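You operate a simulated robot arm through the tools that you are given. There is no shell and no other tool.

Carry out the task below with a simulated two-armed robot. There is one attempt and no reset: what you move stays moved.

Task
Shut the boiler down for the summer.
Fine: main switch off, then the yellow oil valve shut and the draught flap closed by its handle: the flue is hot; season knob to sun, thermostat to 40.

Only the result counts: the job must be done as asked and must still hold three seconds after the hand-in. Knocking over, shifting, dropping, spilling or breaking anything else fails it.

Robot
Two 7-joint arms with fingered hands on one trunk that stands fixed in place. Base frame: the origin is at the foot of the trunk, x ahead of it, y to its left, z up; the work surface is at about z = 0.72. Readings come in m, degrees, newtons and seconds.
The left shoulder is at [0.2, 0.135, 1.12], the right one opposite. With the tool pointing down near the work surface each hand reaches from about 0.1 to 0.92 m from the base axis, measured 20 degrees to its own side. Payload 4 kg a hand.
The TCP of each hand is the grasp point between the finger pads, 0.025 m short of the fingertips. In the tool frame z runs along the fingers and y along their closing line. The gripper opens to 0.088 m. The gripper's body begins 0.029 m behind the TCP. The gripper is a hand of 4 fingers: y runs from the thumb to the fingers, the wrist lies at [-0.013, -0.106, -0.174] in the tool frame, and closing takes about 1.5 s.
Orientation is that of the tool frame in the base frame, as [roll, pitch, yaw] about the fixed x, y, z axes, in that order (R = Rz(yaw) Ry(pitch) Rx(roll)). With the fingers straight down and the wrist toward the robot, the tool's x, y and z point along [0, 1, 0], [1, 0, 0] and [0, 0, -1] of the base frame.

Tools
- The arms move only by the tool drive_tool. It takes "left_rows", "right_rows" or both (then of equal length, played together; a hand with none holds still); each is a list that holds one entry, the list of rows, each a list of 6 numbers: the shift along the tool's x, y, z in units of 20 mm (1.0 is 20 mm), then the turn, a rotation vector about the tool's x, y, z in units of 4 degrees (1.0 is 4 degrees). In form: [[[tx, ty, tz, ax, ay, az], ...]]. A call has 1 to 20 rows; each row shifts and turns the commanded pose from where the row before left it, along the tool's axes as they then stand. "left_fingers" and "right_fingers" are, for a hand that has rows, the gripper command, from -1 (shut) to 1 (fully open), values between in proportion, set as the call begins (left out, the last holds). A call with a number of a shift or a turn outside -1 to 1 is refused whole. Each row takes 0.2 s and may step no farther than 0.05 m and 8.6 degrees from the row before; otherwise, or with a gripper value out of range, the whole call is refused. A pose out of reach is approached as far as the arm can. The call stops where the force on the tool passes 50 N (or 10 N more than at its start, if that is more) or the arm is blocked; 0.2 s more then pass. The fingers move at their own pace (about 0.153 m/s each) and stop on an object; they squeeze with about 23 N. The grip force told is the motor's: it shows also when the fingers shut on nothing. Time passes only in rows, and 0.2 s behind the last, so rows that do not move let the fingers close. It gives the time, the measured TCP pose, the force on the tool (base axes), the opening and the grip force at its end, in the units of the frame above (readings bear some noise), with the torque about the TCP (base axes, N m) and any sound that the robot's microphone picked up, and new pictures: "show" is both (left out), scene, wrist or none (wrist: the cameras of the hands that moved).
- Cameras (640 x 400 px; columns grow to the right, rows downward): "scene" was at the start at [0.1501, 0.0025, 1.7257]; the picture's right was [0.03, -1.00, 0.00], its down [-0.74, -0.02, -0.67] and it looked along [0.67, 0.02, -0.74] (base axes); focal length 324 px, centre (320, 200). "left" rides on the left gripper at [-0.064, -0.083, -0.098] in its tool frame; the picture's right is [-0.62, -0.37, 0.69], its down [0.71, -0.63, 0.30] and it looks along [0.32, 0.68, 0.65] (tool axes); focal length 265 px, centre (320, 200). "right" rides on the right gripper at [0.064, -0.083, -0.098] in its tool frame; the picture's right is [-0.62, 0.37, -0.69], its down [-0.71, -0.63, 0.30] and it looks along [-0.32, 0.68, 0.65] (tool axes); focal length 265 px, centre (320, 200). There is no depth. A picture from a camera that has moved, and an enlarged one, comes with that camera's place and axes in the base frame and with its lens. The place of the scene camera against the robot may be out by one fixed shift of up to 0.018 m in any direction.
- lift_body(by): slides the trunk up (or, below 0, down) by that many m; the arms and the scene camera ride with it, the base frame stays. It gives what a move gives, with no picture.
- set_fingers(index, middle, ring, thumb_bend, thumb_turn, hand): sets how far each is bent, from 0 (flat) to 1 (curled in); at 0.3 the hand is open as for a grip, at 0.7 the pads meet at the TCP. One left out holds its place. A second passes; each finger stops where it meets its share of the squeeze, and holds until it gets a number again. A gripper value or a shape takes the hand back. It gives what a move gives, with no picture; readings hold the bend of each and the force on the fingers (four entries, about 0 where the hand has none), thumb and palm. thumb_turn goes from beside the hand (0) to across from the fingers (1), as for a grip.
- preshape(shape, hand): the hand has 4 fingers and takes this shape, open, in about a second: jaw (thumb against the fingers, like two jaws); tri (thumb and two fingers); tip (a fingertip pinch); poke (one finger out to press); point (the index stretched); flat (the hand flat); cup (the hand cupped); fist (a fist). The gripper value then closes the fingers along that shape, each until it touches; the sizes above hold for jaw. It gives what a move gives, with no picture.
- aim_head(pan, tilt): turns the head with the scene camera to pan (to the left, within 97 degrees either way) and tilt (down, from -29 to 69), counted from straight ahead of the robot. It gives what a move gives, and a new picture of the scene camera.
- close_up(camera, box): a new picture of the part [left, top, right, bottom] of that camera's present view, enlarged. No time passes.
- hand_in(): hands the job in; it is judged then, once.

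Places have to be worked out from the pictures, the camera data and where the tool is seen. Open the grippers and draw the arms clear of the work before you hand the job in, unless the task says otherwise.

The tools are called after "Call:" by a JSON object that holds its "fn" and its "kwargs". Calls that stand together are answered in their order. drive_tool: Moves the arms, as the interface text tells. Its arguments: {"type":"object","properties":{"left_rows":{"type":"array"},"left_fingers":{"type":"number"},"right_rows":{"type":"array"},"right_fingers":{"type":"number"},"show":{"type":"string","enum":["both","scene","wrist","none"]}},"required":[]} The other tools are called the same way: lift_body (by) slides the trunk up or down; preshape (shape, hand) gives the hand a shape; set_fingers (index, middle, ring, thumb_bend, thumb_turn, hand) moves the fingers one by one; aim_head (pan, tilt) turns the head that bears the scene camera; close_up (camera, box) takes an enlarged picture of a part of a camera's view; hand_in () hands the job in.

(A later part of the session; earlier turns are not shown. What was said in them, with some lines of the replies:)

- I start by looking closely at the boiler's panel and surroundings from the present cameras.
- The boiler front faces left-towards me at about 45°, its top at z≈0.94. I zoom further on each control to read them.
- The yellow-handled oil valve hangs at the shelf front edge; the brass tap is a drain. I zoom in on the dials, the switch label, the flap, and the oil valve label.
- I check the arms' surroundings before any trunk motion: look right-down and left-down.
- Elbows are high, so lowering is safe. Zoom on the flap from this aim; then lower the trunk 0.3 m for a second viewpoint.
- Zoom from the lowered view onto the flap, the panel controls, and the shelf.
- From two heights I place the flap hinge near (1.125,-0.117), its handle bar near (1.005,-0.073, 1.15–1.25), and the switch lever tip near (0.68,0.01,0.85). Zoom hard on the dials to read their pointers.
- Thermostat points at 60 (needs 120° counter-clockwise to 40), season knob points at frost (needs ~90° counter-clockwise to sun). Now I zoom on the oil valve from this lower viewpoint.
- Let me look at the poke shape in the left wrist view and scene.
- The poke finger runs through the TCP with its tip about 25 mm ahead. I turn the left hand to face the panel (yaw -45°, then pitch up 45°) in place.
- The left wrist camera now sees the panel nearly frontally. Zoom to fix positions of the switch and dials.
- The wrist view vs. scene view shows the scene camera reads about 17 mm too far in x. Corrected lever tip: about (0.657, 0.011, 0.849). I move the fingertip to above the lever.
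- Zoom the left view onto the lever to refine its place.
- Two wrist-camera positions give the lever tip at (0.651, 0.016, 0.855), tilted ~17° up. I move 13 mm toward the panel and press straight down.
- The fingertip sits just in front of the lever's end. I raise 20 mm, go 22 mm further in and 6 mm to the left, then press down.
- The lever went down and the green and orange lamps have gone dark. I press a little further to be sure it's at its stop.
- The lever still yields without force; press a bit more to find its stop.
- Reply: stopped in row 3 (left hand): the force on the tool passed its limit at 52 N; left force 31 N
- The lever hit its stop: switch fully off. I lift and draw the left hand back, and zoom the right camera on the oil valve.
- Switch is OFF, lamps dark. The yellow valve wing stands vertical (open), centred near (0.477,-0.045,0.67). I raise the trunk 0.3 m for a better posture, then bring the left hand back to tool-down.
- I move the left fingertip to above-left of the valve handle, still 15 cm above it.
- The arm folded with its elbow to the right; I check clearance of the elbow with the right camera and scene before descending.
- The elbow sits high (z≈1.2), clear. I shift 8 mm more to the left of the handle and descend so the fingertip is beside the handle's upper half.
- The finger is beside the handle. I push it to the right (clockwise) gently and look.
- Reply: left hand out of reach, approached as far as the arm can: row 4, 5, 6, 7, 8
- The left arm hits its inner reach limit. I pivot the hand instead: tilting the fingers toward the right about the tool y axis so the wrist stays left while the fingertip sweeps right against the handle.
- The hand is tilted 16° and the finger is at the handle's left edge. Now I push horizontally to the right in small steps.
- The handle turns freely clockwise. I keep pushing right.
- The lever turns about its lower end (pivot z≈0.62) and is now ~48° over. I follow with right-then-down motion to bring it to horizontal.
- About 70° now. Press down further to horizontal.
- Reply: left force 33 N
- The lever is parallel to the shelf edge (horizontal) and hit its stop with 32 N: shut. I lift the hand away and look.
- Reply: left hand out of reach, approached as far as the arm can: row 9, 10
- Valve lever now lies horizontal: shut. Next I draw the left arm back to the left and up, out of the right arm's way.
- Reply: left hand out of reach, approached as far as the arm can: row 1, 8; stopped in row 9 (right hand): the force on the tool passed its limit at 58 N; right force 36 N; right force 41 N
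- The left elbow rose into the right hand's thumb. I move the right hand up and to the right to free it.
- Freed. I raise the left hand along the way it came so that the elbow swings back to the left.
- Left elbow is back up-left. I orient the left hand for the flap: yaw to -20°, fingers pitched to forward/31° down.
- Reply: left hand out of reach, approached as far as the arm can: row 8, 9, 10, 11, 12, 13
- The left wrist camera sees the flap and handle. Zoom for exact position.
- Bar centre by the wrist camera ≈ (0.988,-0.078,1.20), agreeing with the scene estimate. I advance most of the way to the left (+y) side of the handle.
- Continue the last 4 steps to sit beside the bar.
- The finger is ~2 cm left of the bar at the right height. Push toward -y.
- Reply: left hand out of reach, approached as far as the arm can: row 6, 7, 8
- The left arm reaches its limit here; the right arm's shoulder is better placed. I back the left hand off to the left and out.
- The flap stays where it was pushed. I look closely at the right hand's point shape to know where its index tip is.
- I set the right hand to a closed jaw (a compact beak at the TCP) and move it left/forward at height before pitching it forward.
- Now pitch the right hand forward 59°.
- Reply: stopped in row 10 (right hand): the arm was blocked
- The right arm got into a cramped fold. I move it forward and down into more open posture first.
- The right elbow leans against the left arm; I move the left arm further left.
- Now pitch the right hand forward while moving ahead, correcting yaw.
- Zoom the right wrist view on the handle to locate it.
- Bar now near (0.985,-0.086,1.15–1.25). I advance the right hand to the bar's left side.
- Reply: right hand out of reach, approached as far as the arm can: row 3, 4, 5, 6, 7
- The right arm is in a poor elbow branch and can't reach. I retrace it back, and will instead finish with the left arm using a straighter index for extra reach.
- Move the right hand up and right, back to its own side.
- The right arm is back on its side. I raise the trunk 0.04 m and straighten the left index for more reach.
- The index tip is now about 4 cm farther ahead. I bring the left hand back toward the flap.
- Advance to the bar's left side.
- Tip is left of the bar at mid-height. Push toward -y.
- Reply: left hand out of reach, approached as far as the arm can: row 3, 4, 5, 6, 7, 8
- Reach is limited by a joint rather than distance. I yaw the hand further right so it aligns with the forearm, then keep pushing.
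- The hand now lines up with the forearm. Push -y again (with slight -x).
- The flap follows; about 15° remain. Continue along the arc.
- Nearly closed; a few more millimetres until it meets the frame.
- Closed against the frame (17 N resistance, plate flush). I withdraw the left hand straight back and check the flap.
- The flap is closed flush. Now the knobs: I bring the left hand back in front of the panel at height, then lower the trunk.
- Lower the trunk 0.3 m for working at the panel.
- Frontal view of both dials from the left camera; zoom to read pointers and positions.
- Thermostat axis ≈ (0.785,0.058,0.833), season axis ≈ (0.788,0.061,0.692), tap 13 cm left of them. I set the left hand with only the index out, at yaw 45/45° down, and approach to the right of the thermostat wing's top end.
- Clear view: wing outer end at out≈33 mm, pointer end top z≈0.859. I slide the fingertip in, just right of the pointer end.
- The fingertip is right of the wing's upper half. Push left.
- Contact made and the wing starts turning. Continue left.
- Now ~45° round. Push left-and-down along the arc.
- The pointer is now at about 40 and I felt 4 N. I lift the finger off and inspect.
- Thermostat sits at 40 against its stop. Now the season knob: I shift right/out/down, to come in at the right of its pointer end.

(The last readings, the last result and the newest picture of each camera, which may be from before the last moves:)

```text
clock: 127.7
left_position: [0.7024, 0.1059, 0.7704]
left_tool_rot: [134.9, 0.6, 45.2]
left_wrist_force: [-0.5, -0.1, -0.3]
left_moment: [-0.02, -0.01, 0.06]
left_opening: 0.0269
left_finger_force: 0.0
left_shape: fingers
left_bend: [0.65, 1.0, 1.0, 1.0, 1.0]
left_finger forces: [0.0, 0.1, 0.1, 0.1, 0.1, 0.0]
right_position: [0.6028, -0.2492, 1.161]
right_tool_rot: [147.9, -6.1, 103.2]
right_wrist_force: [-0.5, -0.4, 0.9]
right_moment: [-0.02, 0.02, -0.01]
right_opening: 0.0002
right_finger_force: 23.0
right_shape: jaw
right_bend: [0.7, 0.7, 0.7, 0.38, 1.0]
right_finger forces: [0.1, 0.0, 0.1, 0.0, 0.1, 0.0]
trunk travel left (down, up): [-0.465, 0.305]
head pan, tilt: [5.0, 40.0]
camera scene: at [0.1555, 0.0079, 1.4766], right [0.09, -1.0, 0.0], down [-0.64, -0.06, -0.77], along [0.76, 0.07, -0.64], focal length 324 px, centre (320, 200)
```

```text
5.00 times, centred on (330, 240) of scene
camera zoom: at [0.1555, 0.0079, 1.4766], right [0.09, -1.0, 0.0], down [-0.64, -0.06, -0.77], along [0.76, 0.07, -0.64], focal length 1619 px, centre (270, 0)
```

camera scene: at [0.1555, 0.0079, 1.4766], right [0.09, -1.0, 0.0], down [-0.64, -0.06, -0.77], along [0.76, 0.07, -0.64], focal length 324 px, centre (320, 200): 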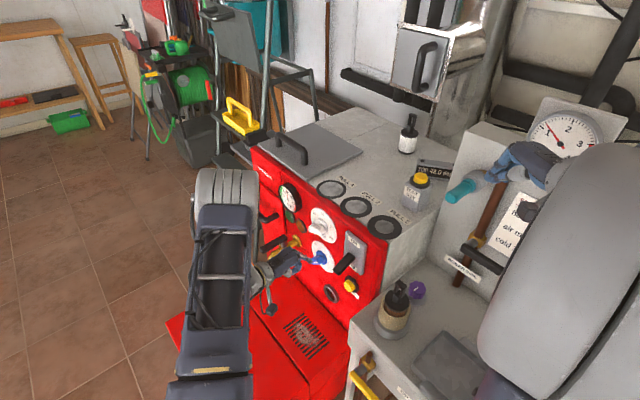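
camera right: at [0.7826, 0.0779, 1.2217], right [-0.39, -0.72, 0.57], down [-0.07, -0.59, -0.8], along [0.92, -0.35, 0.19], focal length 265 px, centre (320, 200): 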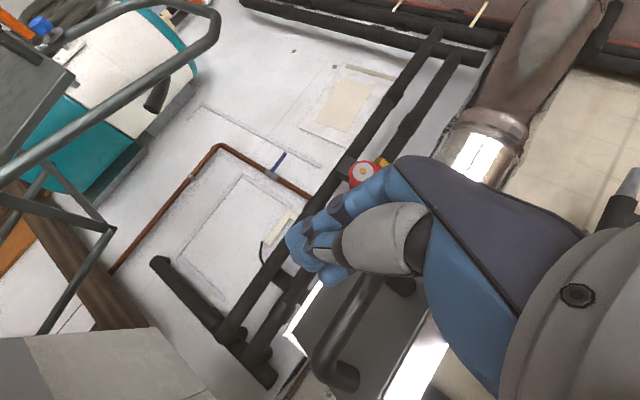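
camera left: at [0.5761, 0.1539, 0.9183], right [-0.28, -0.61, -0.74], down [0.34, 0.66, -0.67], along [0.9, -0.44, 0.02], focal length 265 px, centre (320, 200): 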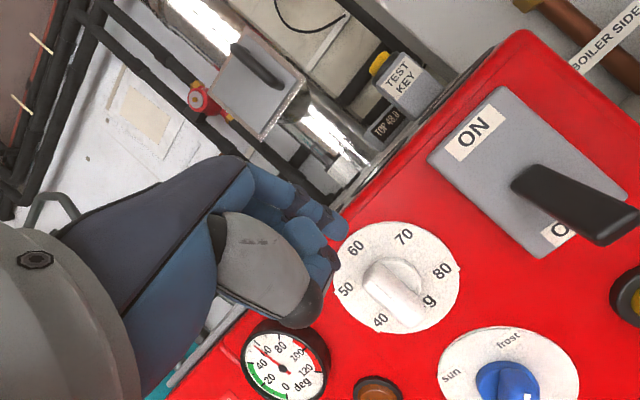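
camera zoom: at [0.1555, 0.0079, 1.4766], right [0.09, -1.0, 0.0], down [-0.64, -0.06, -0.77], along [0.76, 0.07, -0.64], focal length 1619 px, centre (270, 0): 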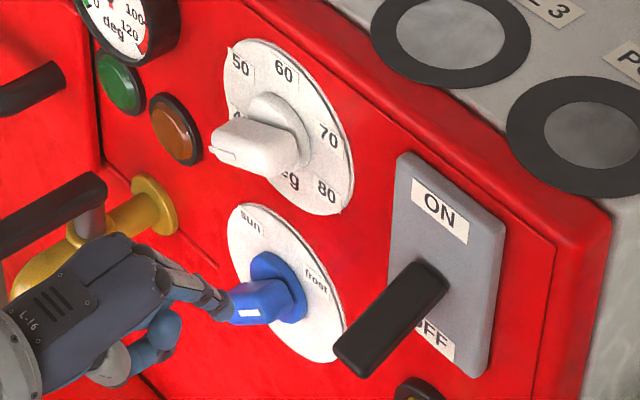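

The season pointer stands toward frost; my tip is on the plane right of it. Slide in 72 mm along the finger.

Call:
{"fn": "drive_tool", "kwargs": {"left_rows": [[[0, 0, 0.9, 0, 0, 0], [0, 0, 0.9, 0, 0, 0], [0, 0, 0.9, 0, 0, 0], [0, 0, 0.8, 0, 0, 0]]], "show": "none"}}

Call:
{"fn": "close_up", "kwargs": {"camera": "left", "box": [260, 160, 500, 340]}}

Call:
{"fn": "close_up", "kwargs": {"camera": "scene", "box": [285, 200, 375, 280]}}

```text
clock: 128.7
left_position: [0.736, 0.0703, 0.7215]
left_tool_rot: [135.1, 0.7, 45.1]
left_wrist_force: [0.3, -0.5, 0.5]
left_moment: [0.0, 0.02, -0.01]
left_opening: 0.0268
left_finger_force: 0.1
left_shape: fingers
left_bend: [0.65, 1.0, 1.0, 1.0, 1.0]
left_finger forces: [0.0, 0.0, 0.0, 0.1, 0.0, 0.0]
right_position: [0.6021, -0.2484, 1.1611]
right_tool_rot: [148.0, -6.2, 103.2]
right_wrist_force: [0.1, -0.6, 0.4]
right_moment: [-0.01, -0.01, 0.03]
right_opening: 0.0
right_finger_force: 22.8
right_shape: jaw
right_bend: [0.7, 0.7, 0.7, 0.38, 1.0]
right_finger forces: [0.1, 0.0, 0.1, 0.0, 0.0, 0.1]
trunk travel left (down, up): [-0.465, 0.305]
head pan, tilt: [5.0, 40.0]
```

```text
2.22 times, centred on (380, 250) of left
camera zoom: at [0.6006, 0.1157, 0.7323], right [-0.28, -0.61, -0.74], down [0.34, 0.66, -0.67], along [0.9, -0.44, 0.02], focal length 590 px, centre (187, 89)
```

zoom: 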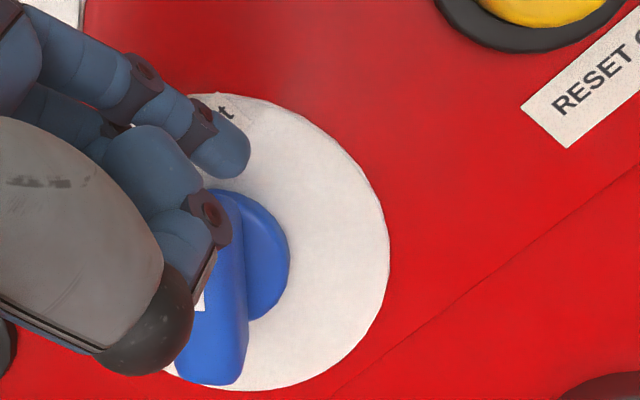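

```text
5.00 times, centred on (330, 240) of scene
camera zoom: at [0.1556, 0.0079, 1.4766], right [0.09, -1.0, 0.0], down [-0.64, -0.06, -0.77], along [0.76, 0.07, -0.64], focal length 1619 px, centre (270, 0)
```

zoom: 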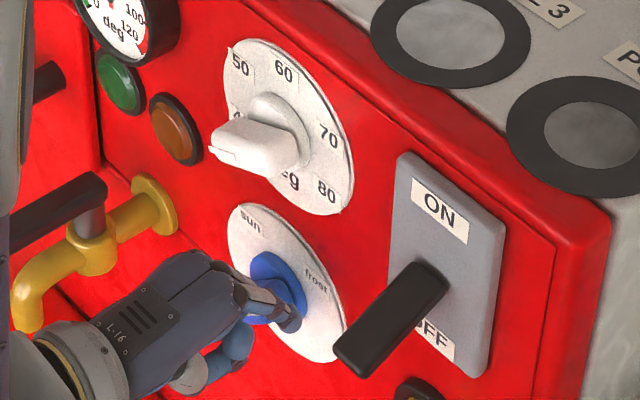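

My tip lies a bit beyond the wing's end. I lower it ~12 mm and then push left.

Call:
{"fn": "drive_tool", "kwargs": {"left_rows": [[[0, -0.424, 0.424, 0, 0, 0], [0.3, 0, 0, 0, 0, 0], [0.3, 0, 0, 0, 0, 0], [0.3, 0.07, -0.07, 0, 0, 0], [0.3, 0.07, -0.07, 0, 0, 0]]], "show": "none"}}

Call:
{"fn": "close_up", "kwargs": {"camera": "left", "box": [260, 160, 500, 340]}}

Call:
{"fn": "close_up", "kwargs": {"camera": "scene", "box": [285, 200, 375, 280]}}

```text
clock: 129.9
left_position: [0.7543, 0.0876, 0.7124]
left_tool_rot: [135.0, 0.7, 45.1]
left_wrist_force: [-1.3, 0.1, 0.4]
left_moment: [-0.01, -0.04, -0.04]
left_opening: 0.0275
left_finger_force: 0.9
left_shape: fingers
left_bend: [0.64, 1.0, 1.0, 1.0, 1.0]
left_finger forces: [1.0, 0.1, 0.0, 0.0, 0.0, 0.1]
right_position: [0.6021, -0.2483, 1.1609]
right_tool_rot: [147.9, -6.2, 103.2]
right_wrist_force: [0.6, 0.4, 0.1]
right_moment: [0.02, 0.0, -0.02]
right_opening: 0.0001
right_finger_force: 23.8
right_shape: jaw
right_bend: [0.7, 0.7, 0.7, 0.38, 1.0]
right_finger forces: [0.1, 0.0, 0.0, 0.1, 0.1, 0.0]
trunk travel left (down, up): [-0.465, 0.305]
head pan, tilt: [5.0, 40.0]
```

```text
2.22 times, centred on (380, 250) of left
camera zoom: at [0.618, 0.1335, 0.7236], right [-0.28, -0.61, -0.74], down [0.34, 0.66, -0.67], along [0.9, -0.44, 0.02], focal length 590 px, centre (187, 89)
```

zoom: 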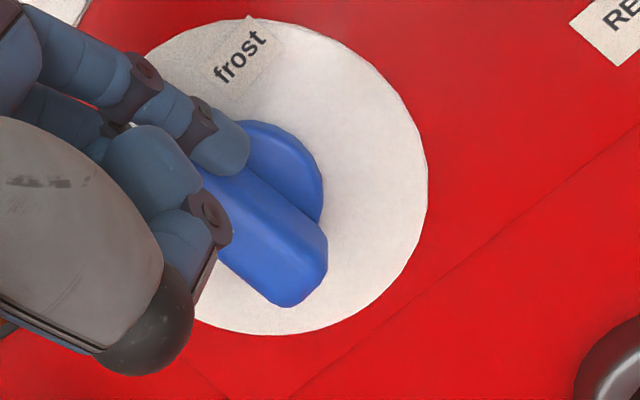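

```text
5.00 times, centred on (330, 240) of scene
camera zoom: at [0.1556, 0.0078, 1.4765], right [0.09, -1.0, 0.0], down [-0.64, -0.06, -0.77], along [0.76, 0.07, -0.64], focal length 1619 px, centre (270, 0)
```

zoom: 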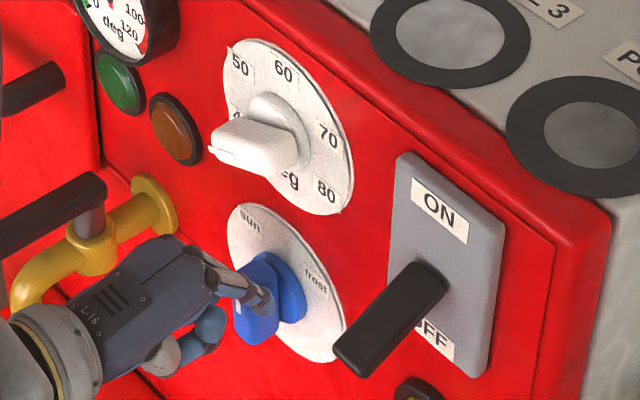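

The pointer is now about straight up. Continue left and slightly up toward "sun".

Call:
{"fn": "drive_tool", "kwargs": {"left_rows": [[[0.15, 0.14, -0.14, 0, 0, 0], [0.2, 0.14, -0.14, 0, 0, 0], [0.2, 0, 0, 0, 0, 0]]], "show": "none"}}

Call:
{"fn": "close_up", "kwargs": {"camera": "left", "box": [260, 160, 500, 340]}}

Call:
{"fn": "close_up", "kwargs": {"camera": "scene", "box": [285, 200, 375, 280]}}

```text
clock: 130.7
left_position: [0.7608, 0.0956, 0.7207]
left_tool_rot: [134.9, 0.8, 45.0]
left_wrist_force: [-0.7, -0.9, -0.3]
left_moment: [-0.04, 0.01, -0.04]
left_opening: 0.0266
left_finger_force: 0.2
left_shape: fingers
left_bend: [0.65, 1.0, 1.0, 1.0, 1.0]
left_finger forces: [0.4, 0.1, 0.0, 0.0, 0.1, 0.0]
right_position: [0.602, -0.2482, 1.1612]
right_tool_rot: [147.9, -6.2, 103.1]
right_wrist_force: [-0.4, -0.5, 0.1]
right_moment: [0.02, -0.05, -0.03]
right_opening: 0.0
right_finger_force: 23.1
right_shape: jaw
right_bend: [0.7, 0.7, 0.7, 0.38, 1.0]
right_finger forces: [0.1, 0.1, 0.0, 0.0, 0.0, 0.0]
trunk travel left (down, up): [-0.465, 0.305]
head pan, tilt: [5.0, 40.0]
```

```text
2.22 times, centred on (380, 250) of left
camera zoom: at [0.6249, 0.1415, 0.7321], right [-0.28, -0.61, -0.74], down [0.34, 0.66, -0.67], along [0.9, -0.44, 0.02], focal length 590 px, centre (187, 89)
```

zoom: 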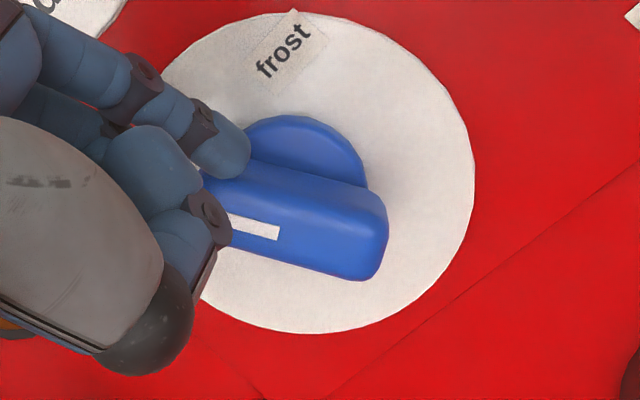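

```text
5.00 times, centred on (330, 240) of scene
camera zoom: at [0.1556, 0.0078, 1.4765], right [0.09, -1.0, 0.0], down [-0.64, -0.06, -0.77], along [0.76, 0.07, -0.64], focal length 1619 px, centre (270, 0)
```

zoom: 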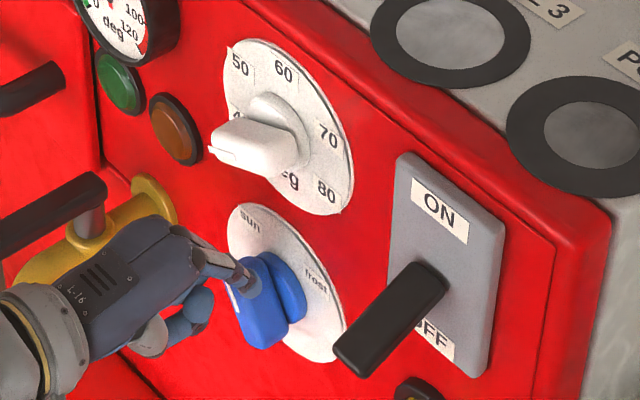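

About 30° left now; continue a bit more.

Call:
{"fn": "drive_tool", "kwargs": {"left_rows": [[[0.2, 0.1, -0.1, 0, 0, 0], [0.2, 0, 0, 0, 0, 0]]], "show": "none"}}

Call:
{"fn": "close_up", "kwargs": {"camera": "left", "box": [260, 160, 500, 340]}}

Call:
{"fn": "close_up", "kwargs": {"camera": "scene", "box": [285, 200, 375, 280]}}

```text
clock: 131.3
left_position: [0.7674, 0.1017, 0.7234]
left_tool_rot: [134.9, 0.6, 45.2]
left_wrist_force: [0.4, -1.0, -0.9]
left_moment: [-0.01, 0.01, -0.05]
left_opening: 0.0268
left_finger_force: 0.2
left_shape: fingers
left_bend: [0.65, 1.0, 1.0, 1.0, 1.0]
left_finger forces: [0.4, 0.0, 0.1, 0.0, 0.0, 0.0]
right_position: [0.6016, -0.2499, 1.1618]
right_tool_rot: [147.9, -6.2, 103.3]
right_wrist_force: [0.3, 0.1, 1.0]
right_moment: [0.03, -0.03, -0.02]
right_opening: 0.0
right_finger_force: 22.8
right_shape: jaw
right_bend: [0.7, 0.7, 0.7, 0.38, 1.0]
right_finger forces: [0.0, 0.0, 0.0, 0.0, 0.0, 0.0]
trunk travel left (down, up): [-0.465, 0.305]
head pan, tilt: [5.0, 40.0]
```

```text
2.22 times, centred on (380, 250) of left
camera zoom: at [0.6306, 0.1475, 0.7344], right [-0.28, -0.61, -0.74], down [0.34, 0.66, -0.67], along [0.9, -0.44, 0.02], focal length 590 px, centre (187, 89)
```

zoom: 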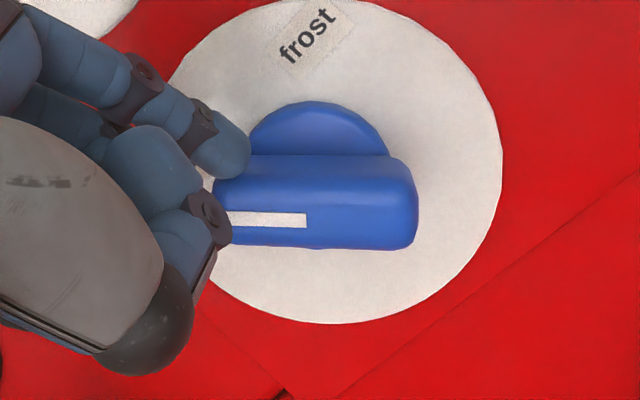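

```text
5.00 times, centred on (330, 240) of scene
camera zoom: at [0.1556, 0.0078, 1.4765], right [0.09, -1.0, 0.0], down [-0.64, -0.06, -0.77], along [0.76, 0.07, -0.64], focal length 1619 px, centre (270, 0)
```

zoom: 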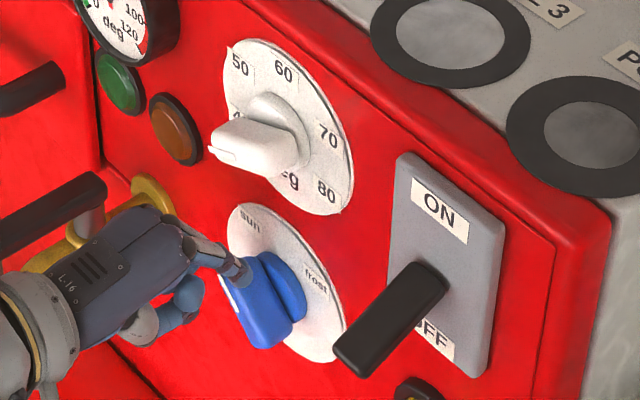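

Pointer is at ~44° left, essentially at "sun". A 2 mm nudge to feel for a stop.

Call:
{"fn": "drive_tool", "kwargs": {"left_rows": [[[0.12, 0, 0, 0, 0, 0]]], "show": "none"}}

Call:
{"fn": "close_up", "kwargs": {"camera": "left", "box": [260, 160, 500, 340]}}

```text
clock: 131.7
left_position: [0.7695, 0.1025, 0.724]
left_tool_rot: [134.9, 0.7, 45.0]
left_wrist_force: [-1.3, -1.0, 0.4]
left_moment: [-0.05, 0.0, -0.05]
left_opening: 0.0268
left_finger_force: 0.6
left_shape: fingers
left_bend: [0.65, 1.0, 1.0, 1.0, 1.0]
left_finger forces: [1.8, 0.1, 0.1, 0.0, 0.0, 0.0]
right_position: [0.6018, -0.2481, 1.1613]
right_tool_rot: [147.9, -6.2, 103.2]
right_wrist_force: [0.1, 0.2, -0.4]
right_moment: [0.02, 0.02, -0.03]
right_opening: 0.0
right_finger_force: 22.9
right_shape: jaw
right_bend: [0.7, 0.7, 0.7, 0.38, 1.0]
right_finger forces: [0.0, 0.0, 0.0, 0.0, 0.0, 0.0]
trunk travel left (down, up): [-0.465, 0.305]
head pan, tilt: [5.0, 40.0]
```

```text
2.22 times, centred on (380, 250) of left
camera zoom: at [0.6319, 0.1485, 0.7346], right [-0.28, -0.61, -0.74], down [0.34, 0.66, -0.67], along [0.9, -0.44, 0.02], focal length 590 px, centre (187, 89)
```

zoom: 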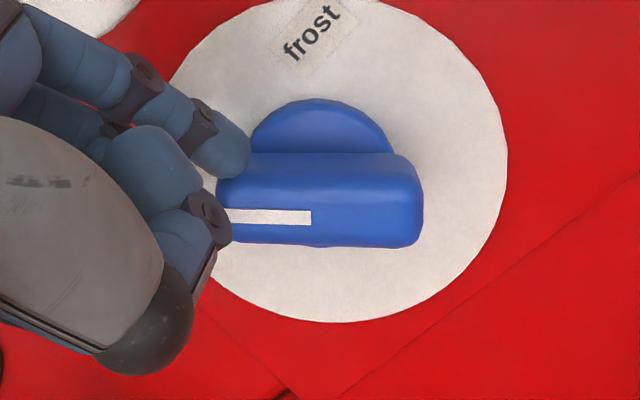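

Force rose to 1.8 N — likely the stop. One more 2 mm nudge.

Call:
{"fn": "drive_tool", "kwargs": {"left_rows": [[[0.12, 0, 0, 0, 0, 0]]], "show": "none"}}

Call:
{"fn": "close_up", "kwargs": {"camera": "left", "box": [260, 160, 500, 340]}}

```text
clock: 132.1
left_position: [0.7699, 0.1026, 0.7241]
left_tool_rot: [134.9, 0.8, 45.1]
left_wrist_force: [-7.2, -2.9, 3.7]
left_moment: [-0.16, 0.01, -0.21]
left_opening: 0.0272
left_finger_force: 4.0
left_shape: fingers
left_bend: [0.64, 1.0, 1.0, 1.0, 1.0]
left_finger forces: [7.4, 0.1, 0.0, 0.0, 0.0, 0.0]
right_position: [0.6018, -0.2491, 1.1614]
right_tool_rot: [147.8, -6.2, 103.2]
right_wrist_force: [0.0, 0.0, 1.3]
right_moment: [-0.02, 0.0, -0.02]
right_opening: 0.0002
right_finger_force: 23.5
right_shape: jaw
right_bend: [0.7, 0.7, 0.7, 0.38, 1.0]
right_finger forces: [0.0, 0.0, 0.0, 0.0, 0.0, 0.1]
trunk travel left (down, up): [-0.465, 0.305]
head pan, tilt: [5.0, 40.0]
```

```text
2.22 times, centred on (380, 250) of left
camera zoom: at [0.6336, 0.1493, 0.7347], right [-0.28, -0.61, -0.74], down [0.34, 0.66, -0.67], along [0.9, -0.44, 0.02], focal length 590 px, centre (187, 89)
```

zoom: 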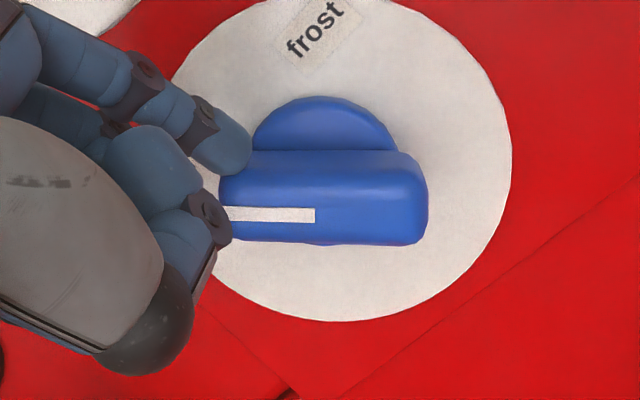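

Stop found at "sun". Retract: right a little, then straight out.

Call:
{"fn": "drive_tool", "kwargs": {"left_rows": [[[-0.5, 0, 0, 0, 0, 0], [-0.8, -0.2, -0.3, 0, 0, 0], [0, -0.2, -0.9, 0, 0, 0], [0, -0.2, -0.9, 0, 0, 0], [0, -0.2, -0.9, 0, 0, 0], [0, -0.2, -0.9, 0, 0, 0], [0, -0.2, -0.9, 0, 0, 0], [0, -0.2, -0.9, 0, 0, 0], [0, 0, -0.9, 0, 0, 0]]], "show": "both"}}

Call:
{"fn": "close_up", "kwargs": {"camera": "left", "box": [380, 160, 640, 400]}}

Call:
{"fn": "close_up", "kwargs": {"camera": "scene", "box": [265, 190, 385, 300]}}

```text
clock: 134.1
left_position: [0.6736, 0.1666, 0.7976]
left_tool_rot: [134.9, 0.7, 45.0]
left_wrist_force: [0.1, 0.9, -0.3]
left_moment: [0.01, 0.01, -0.01]
left_opening: 0.0269
left_finger_force: 0.0
left_shape: fingers
left_bend: [0.65, 1.0, 1.0, 1.0, 1.0]
left_finger forces: [0.1, 0.0, 0.1, 0.0, 0.0, 0.0]
right_position: [0.6019, -0.2487, 1.1622]
right_tool_rot: [147.9, -6.1, 103.2]
right_wrist_force: [-0.1, 0.2, 0.5]
right_moment: [0.01, 0.04, -0.01]
right_opening: 0.0
right_finger_force: 23.2
right_shape: jaw
right_bend: [0.7, 0.7, 0.7, 0.38, 1.0]
right_finger forces: [0.1, 0.0, 0.1, 0.1, 0.1, 0.1]
trunk travel left (down, up): [-0.465, 0.305]
head pan, tilt: [5.0, 40.0]
camera scene: at [0.1557, 0.0078, 1.4765], right [0.09, -1.0, 0.0], down [-0.64, -0.06, -0.77], along [0.76, 0.07, -0.64], focal length 324 px, centre (320, 200)
camera left: at [0.5368, 0.2127, 0.8079], right [-0.28, -0.61, -0.74], down [0.34, 0.66, -0.67], along [0.9, -0.44, 0.02], focal length 265 px, centre (320, 200)
```

scene: 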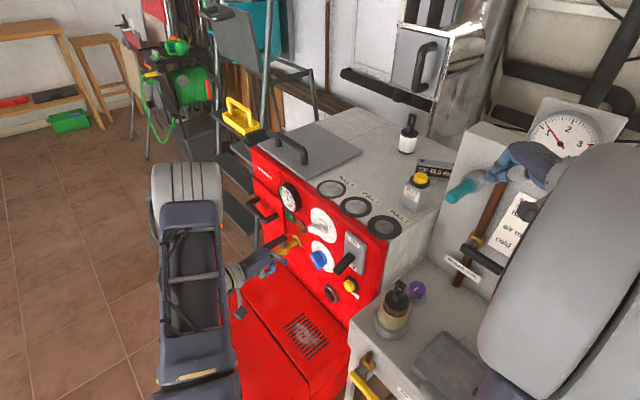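
left: 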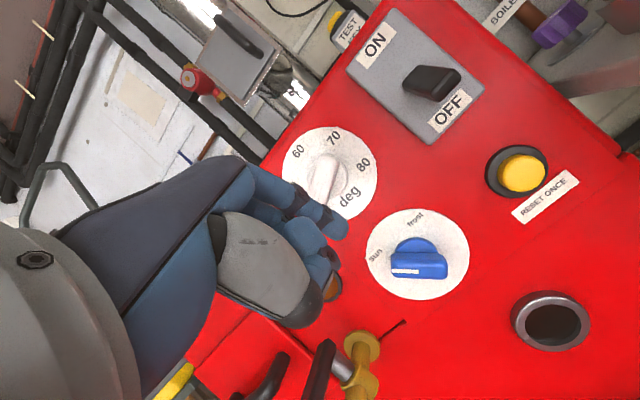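

```text
1.67 times, centred on (510, 280) of left
camera zoom: at [0.5368, 0.2127, 0.8079], right [-0.28, -0.61, -0.74], down [0.34, 0.66, -0.67], along [0.9, -0.44, 0.02], focal length 442 px, centre (3, 67)
```

zoom: 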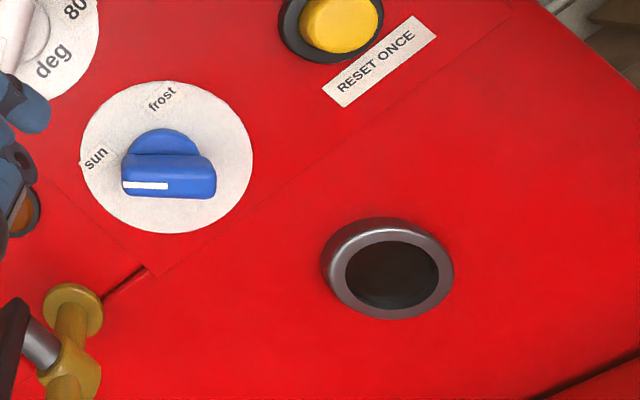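

```text
3.64 times, centred on (325, 245) of scene
camera zoom: at [0.1557, 0.0078, 1.4765], right [0.09, -1.0, 0.0], down [-0.64, -0.06, -0.77], along [0.76, 0.07, -0.64], focal length 1177 px, centre (302, 36)
```

zoom: 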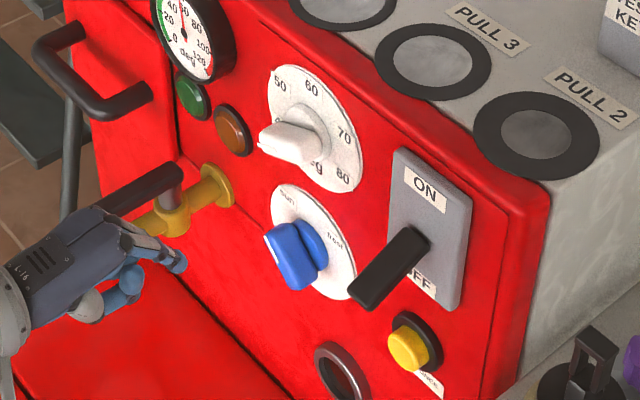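

Both knobs read sun and 40. I retreat further out to get a frontal check of everything.

Call:
{"fn": "drive_tool", "kwargs": {"left_rows": [[[0, -0.05, -0.93, 0, 0, 0], [0, -0.05, -0.93, 0, 0, 0], [0, -0.05, -0.93, 0, 0, 0], [0, -0.05, -0.93, 0, 0, 0], [0, -0.05, -0.93, 0, 0, 0], [0, -0.05, -0.93, 0, 0, 0], [0, -0.05, -0.93, 0, 0, 0], [0, -0.05, -0.93, 0, 0, 0], [0, -0.05, -0.93, 0, 0, 0], [0, -0.05, -0.93, 0, 0, 0], [0, -0.05, -0.93, 0, 0, 0], [0, -0.05, -0.93, 0, 0, 0]]], "show": "wrist"}}

Call:
{"fn": "close_up", "kwargs": {"camera": "left", "box": [400, 200, 600, 380]}}

Call:
{"fn": "close_up", "kwargs": {"camera": "scene", "box": [265, 190, 385, 300]}}

Call:
{"fn": "close_up", "kwargs": {"camera": "scene", "box": [340, 330, 420, 400]}}

Call:
{"fn": "close_up", "kwargs": {"camera": "scene", "box": [370, 10, 490, 130]}}

```text
clock: 136.7
left_position: [0.5559, 0.2844, 0.947]
left_tool_rot: [134.9, 0.7, 45.1]
left_wrist_force: [-0.2, 0.4, 0.6]
left_moment: [0.01, -0.01, 0.0]
left_opening: 0.0268
left_finger_force: 0.0
left_shape: fingers
left_bend: [0.65, 1.0, 1.0, 1.0, 1.0]
left_finger forces: [0.0, 0.1, 0.0, 0.0, 0.0, 0.0]
right_position: [0.6032, -0.2481, 1.1612]
right_tool_rot: [147.9, -6.1, 103.2]
right_wrist_force: [0.8, 0.0, -0.3]
right_moment: [0.01, 0.0, 0.02]
right_opening: 0.0
right_finger_force: 23.2
right_shape: jaw
right_bend: [0.7, 0.7, 0.7, 0.38, 1.0]
right_finger forces: [0.1, 0.1, 0.0, 0.1, 0.0, 0.1]
trunk travel left (down, up): [-0.465, 0.305]
head pan, tilt: [5.0, 40.0]
camera left: at [0.4197, 0.3312, 0.9582], right [-0.28, -0.61, -0.74], down [0.34, 0.66, -0.67], along [0.9, -0.44, 0.02], focal length 265 px, centre (320, 200)
```

left: 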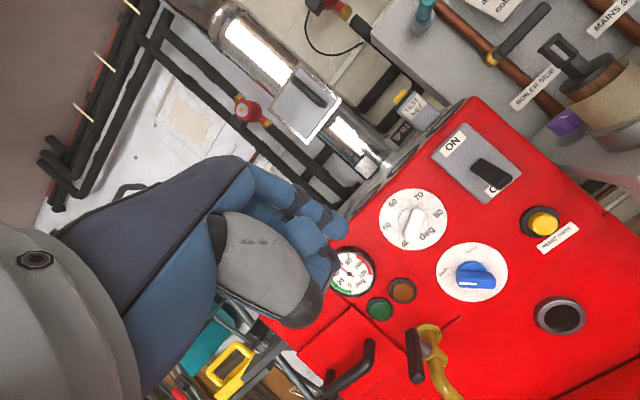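

```text
2.22 times, centred on (500, 290) of left
camera zoom: at [0.4197, 0.3312, 0.9582], right [-0.28, -0.61, -0.74], down [0.34, 0.66, -0.67], along [0.9, -0.44, 0.02], focal length 590 px, centre (-80, 0)
```

zoom: 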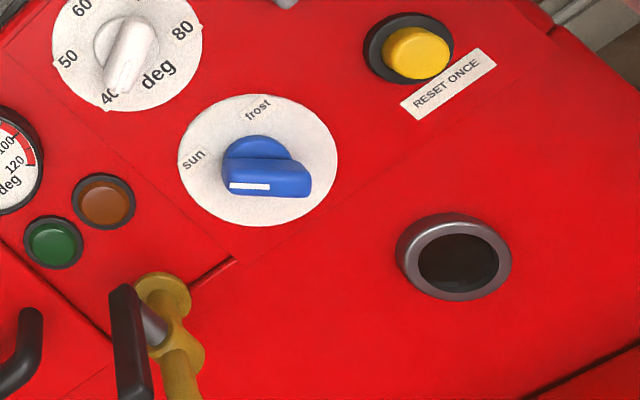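

```text
3.64 times, centred on (325, 245) of scene
camera zoom: at [0.1557, 0.0078, 1.4765], right [0.09, -1.0, 0.0], down [-0.64, -0.06, -0.77], along [0.76, 0.07, -0.64], focal length 1177 px, centre (302, 36)
```

zoom: 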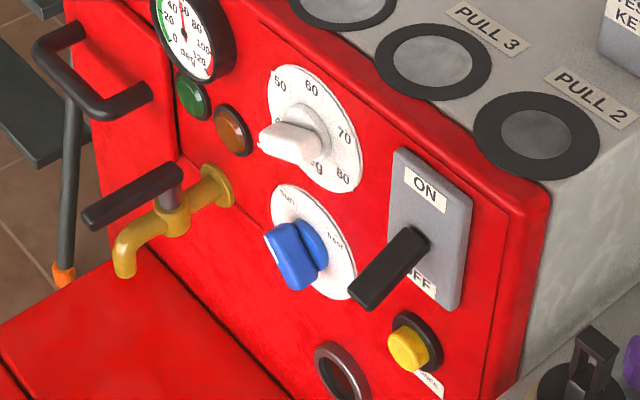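

```text
5.71 times, centred on (380, 365) of scene
camera zoom: at [0.1557, 0.0078, 1.4765], right [0.09, -1.0, 0.0], down [-0.64, -0.06, -0.77], along [0.76, 0.07, -0.64], focal length 1850 px, centre (-23, -743)
```

zoom: 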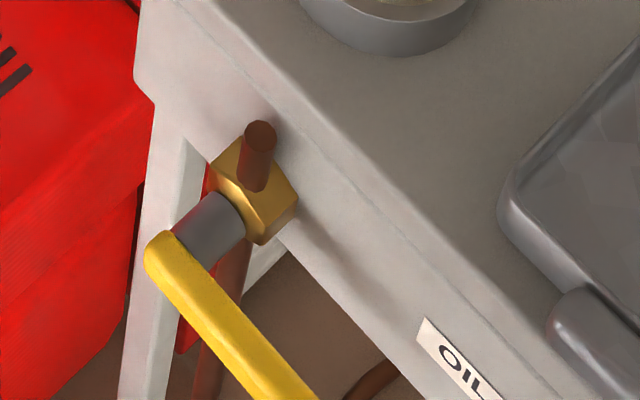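

```text
3.33 times, centred on (430, 70) of scene
camera zoom: at [0.1557, 0.0078, 1.4765], right [0.09, -1.0, 0.0], down [-0.64, -0.06, -0.77], along [0.76, 0.07, -0.64], focal length 1079 px, centre (-47, 633)
```

zoom: 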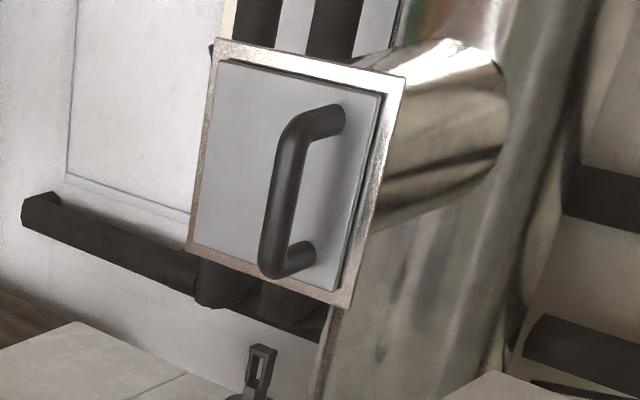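

Everything looks set; a last precise look at the thermostat pointer.

Call:
{"fn": "close_up", "kwargs": {"camera": "left", "box": [370, 180, 460, 260]}}

Call:
{"fn": "close_up", "kwargs": {"camera": "left", "box": [430, 230, 520, 310]}}

```text
5.00 times, centred on (415, 220) of left
camera zoom: at [0.4197, 0.3312, 0.9582], right [-0.28, -0.61, -0.74], down [0.34, 0.66, -0.67], along [0.9, -0.44, 0.02], focal length 1327 px, centre (-155, 100)
```

zoom: 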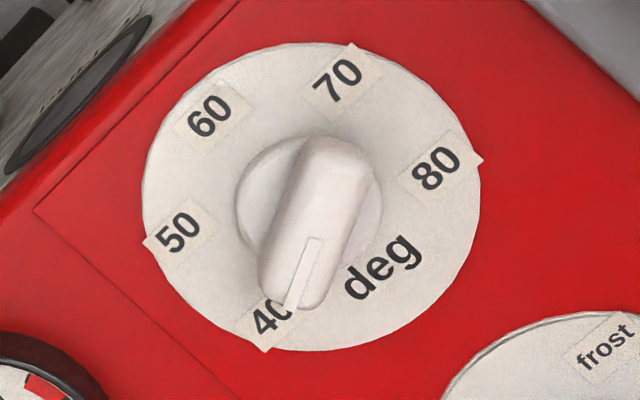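

```text
5.00 times, centred on (475, 270) of left
camera zoom: at [0.4197, 0.3312, 0.9582], right [-0.28, -0.61, -0.74], down [0.34, 0.66, -0.67], along [0.9, -0.44, 0.02], focal length 1327 px, centre (-455, -150)
```

zoom: 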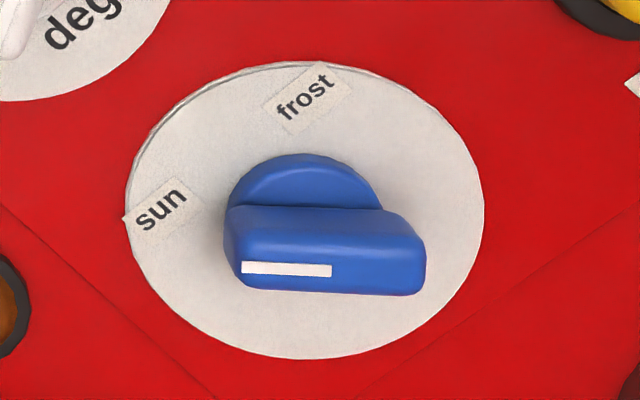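

The pointer lies on 40 and the season mark on sun. I open both hands and raise/draw the arms clear.

Call:
{"fn": "preshape", "kwargs": {"hand": "left", "shape": "jaw"}}

Call:
{"fn": "preshape", "kwargs": {"hand": "right", "shape": "jaw"}}

Call:
{"fn": "lift_body", "kwargs": {"by": 0.25}}

Call:
{"fn": "drive_tool", "kwargs": {"left_rows": [[[0, -0.5, -0.7, 0, 0, 0], [0, -0.5, -0.7, 0, 0, 0], [0, -0.5, -0.7, 0, 0, 0], [0, 0, 0, 0, 0, 0]]], "right_rows": [[[0, -0.7, -0.3, 0, 0, 0], [0, -0.7, -0.3, 0, 0, 0], [0, -0.7, -0.3, 0, 0, 0], [0, 0, 0, 0, 0, 0]]], "left_fingers": 1, "right_fingers": 1, "show": "scene"}}

```text
clock: 137.6
left_position: [0.5571, 0.2854, 0.9457]
left_tool_rot: [134.9, 0.6, 45.1]
left_wrist_force: [-0.4, 1.0, -0.2]
left_moment: [0.0, -0.01, 0.04]
left_opening: 0.088
left_finger_force: 0.1
left_shape: jaw
left_bend: [0.3, 0.3, 0.3, 0.3, 0.98]
left_finger forces: [0.1, 0.0, 0.0, 0.0, 0.1, 0.0]
right_position: [0.6018, -0.2491, 1.1618]
right_tool_rot: [147.8, -6.2, 103.2]
right_wrist_force: [0.0, 0.4, -0.6]
right_moment: [-0.03, -0.01, 0.0]
right_opening: 0.0
right_finger_force: 22.9
right_shape: jaw
right_bend: [0.7, 0.7, 0.7, 0.38, 1.0]
right_finger forces: [0.0, 0.0, 0.0, 0.0, 0.1, 0.0]
trunk travel left (down, up): [-0.465, 0.305]
head pan, tilt: [5.0, 40.0]
```

```text
clock: 138.5
left_position: [0.5566, 0.2854, 0.9476]
left_tool_rot: [134.8, 0.7, 45.1]
left_wrist_force: [-0.4, 0.0, -0.2]
left_moment: [0.0, -0.04, 0.0]
left_opening: 0.0877
left_finger_force: 0.1
left_shape: jaw
left_bend: [0.3, 0.3, 0.3, 0.3, 0.98]
left_finger forces: [0.0, 0.0, 0.0, 0.0, 0.0, 0.1]
right_position: [0.6021, -0.2481, 1.1614]
right_tool_rot: [147.9, -6.2, 103.1]
right_wrist_force: [0.1, -0.1, 1.1]
right_moment: [0.03, 0.03, 0.01]
right_opening: 0.0877
right_finger_force: 0.1
right_shape: jaw
right_bend: [0.3, 0.3, 0.3, 0.3, 0.98]
right_finger forces: [0.2, 0.0, 0.0, 0.1, 0.1, 0.0]
trunk travel left (down, up): [-0.465, 0.305]
head pan, tilt: [5.0, 40.0]
```

```text
clock: 141.0
left_position: [0.555, 0.2844, 1.1969]
left_tool_rot: [134.8, 0.7, 45.1]
left_wrist_force: [-0.7, 0.2, -0.6]
left_moment: [0.02, 0.0, -0.03]
left_opening: 0.088
left_finger_force: 0.0
left_shape: jaw
left_bend: [0.3, 0.3, 0.3, 0.3, 0.98]
left_finger forces: [0.0, 0.0, 0.1, 0.0, 0.0, 0.0]
right_position: [0.6012, -0.2483, 1.4108]
right_tool_rot: [147.9, -6.1, 103.0]
right_wrist_force: [0.2, 0.0, -0.9]
right_moment: [0.03, 0.01, 0.01]
right_opening: 0.0877
right_finger_force: 0.1
right_shape: jaw
right_bend: [0.3, 0.3, 0.3, 0.3, 0.98]
right_finger forces: [0.0, 0.0, 0.0, 0.0, 0.0, 0.0]
trunk travel left (down, up): [-0.715, 0.055]
head pan, tilt: [5.0, 40.0]
```

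```text
clock: 142.0
left_position: [0.5203, 0.3218, 1.2063]
left_tool_rot: [134.8, 0.7, 45.1]
left_wrist_force: [-0.3, 0.3, 0.1]
left_moment: [-0.01, 0.01, -0.01]
left_opening: 0.0876
left_finger_force: 0.0
left_shape: jaw
left_bend: [0.3, 0.3, 0.3, 0.3, 0.98]
left_finger forces: [0.0, 0.1, 0.0, 0.1, 0.1, 0.0]
right_position: [0.5572, -0.2592, 1.4044]
right_tool_rot: [147.9, -6.2, 103.1]
right_wrist_force: [-0.1, 0.2, 0.4]
right_moment: [0.0, -0.03, -0.03]
right_opening: 0.0875
right_finger_force: 0.0
right_shape: jaw
right_bend: [0.3, 0.3, 0.3, 0.3, 0.98]
right_finger forces: [0.0, 0.0, 0.0, 0.0, 0.1, 0.0]
trunk travel left (down, up): [-0.715, 0.055]
head pan, tilt: [5.0, 40.0]
camera scene: at [0.1556, 0.0079, 1.7265], right [0.09, -1.0, 0.0], down [-0.64, -0.06, -0.77], along [0.76, 0.07, -0.64], focal length 324 px, centre (320, 200)
```

scene: 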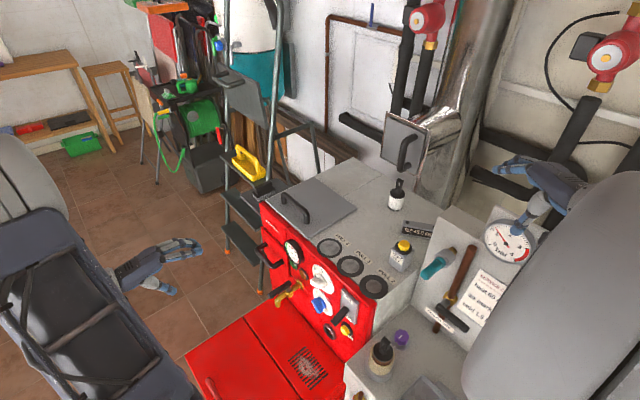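

Everything is in place: switch off, oil valve shut, flap closed, season on sun, thermostat on 40. Both hands are open and clear, so I hand in the job.

Call:
{"fn": "hand_in", "kwargs": {}}

```text
The job is handed in.
```

The boiler is shut down for the summer and the job is handed in. I checked each control on camera before handing in:

- **Main switch:** turned off first; the lever is at its stop on OFF and the green and orange lamps went dark.
- **Oil valve:** the yellow lever was turned 90° to its stop and now lies across the pipe, shut.
- **Draught flap:** pushed closed flush against the frame; only the handle was touched.
- **Season knob:** turned from frost to sun, against its stop.
- **Thermostat:** turned from 60 down to 40, where it met resistance as at a stop.

I used the left hand for all of it. While backing away from the valve, the left elbow bumped the right hand. I saw nothing in the room knocked or moved.

Both hands are open and the arms are raised clear of the work.
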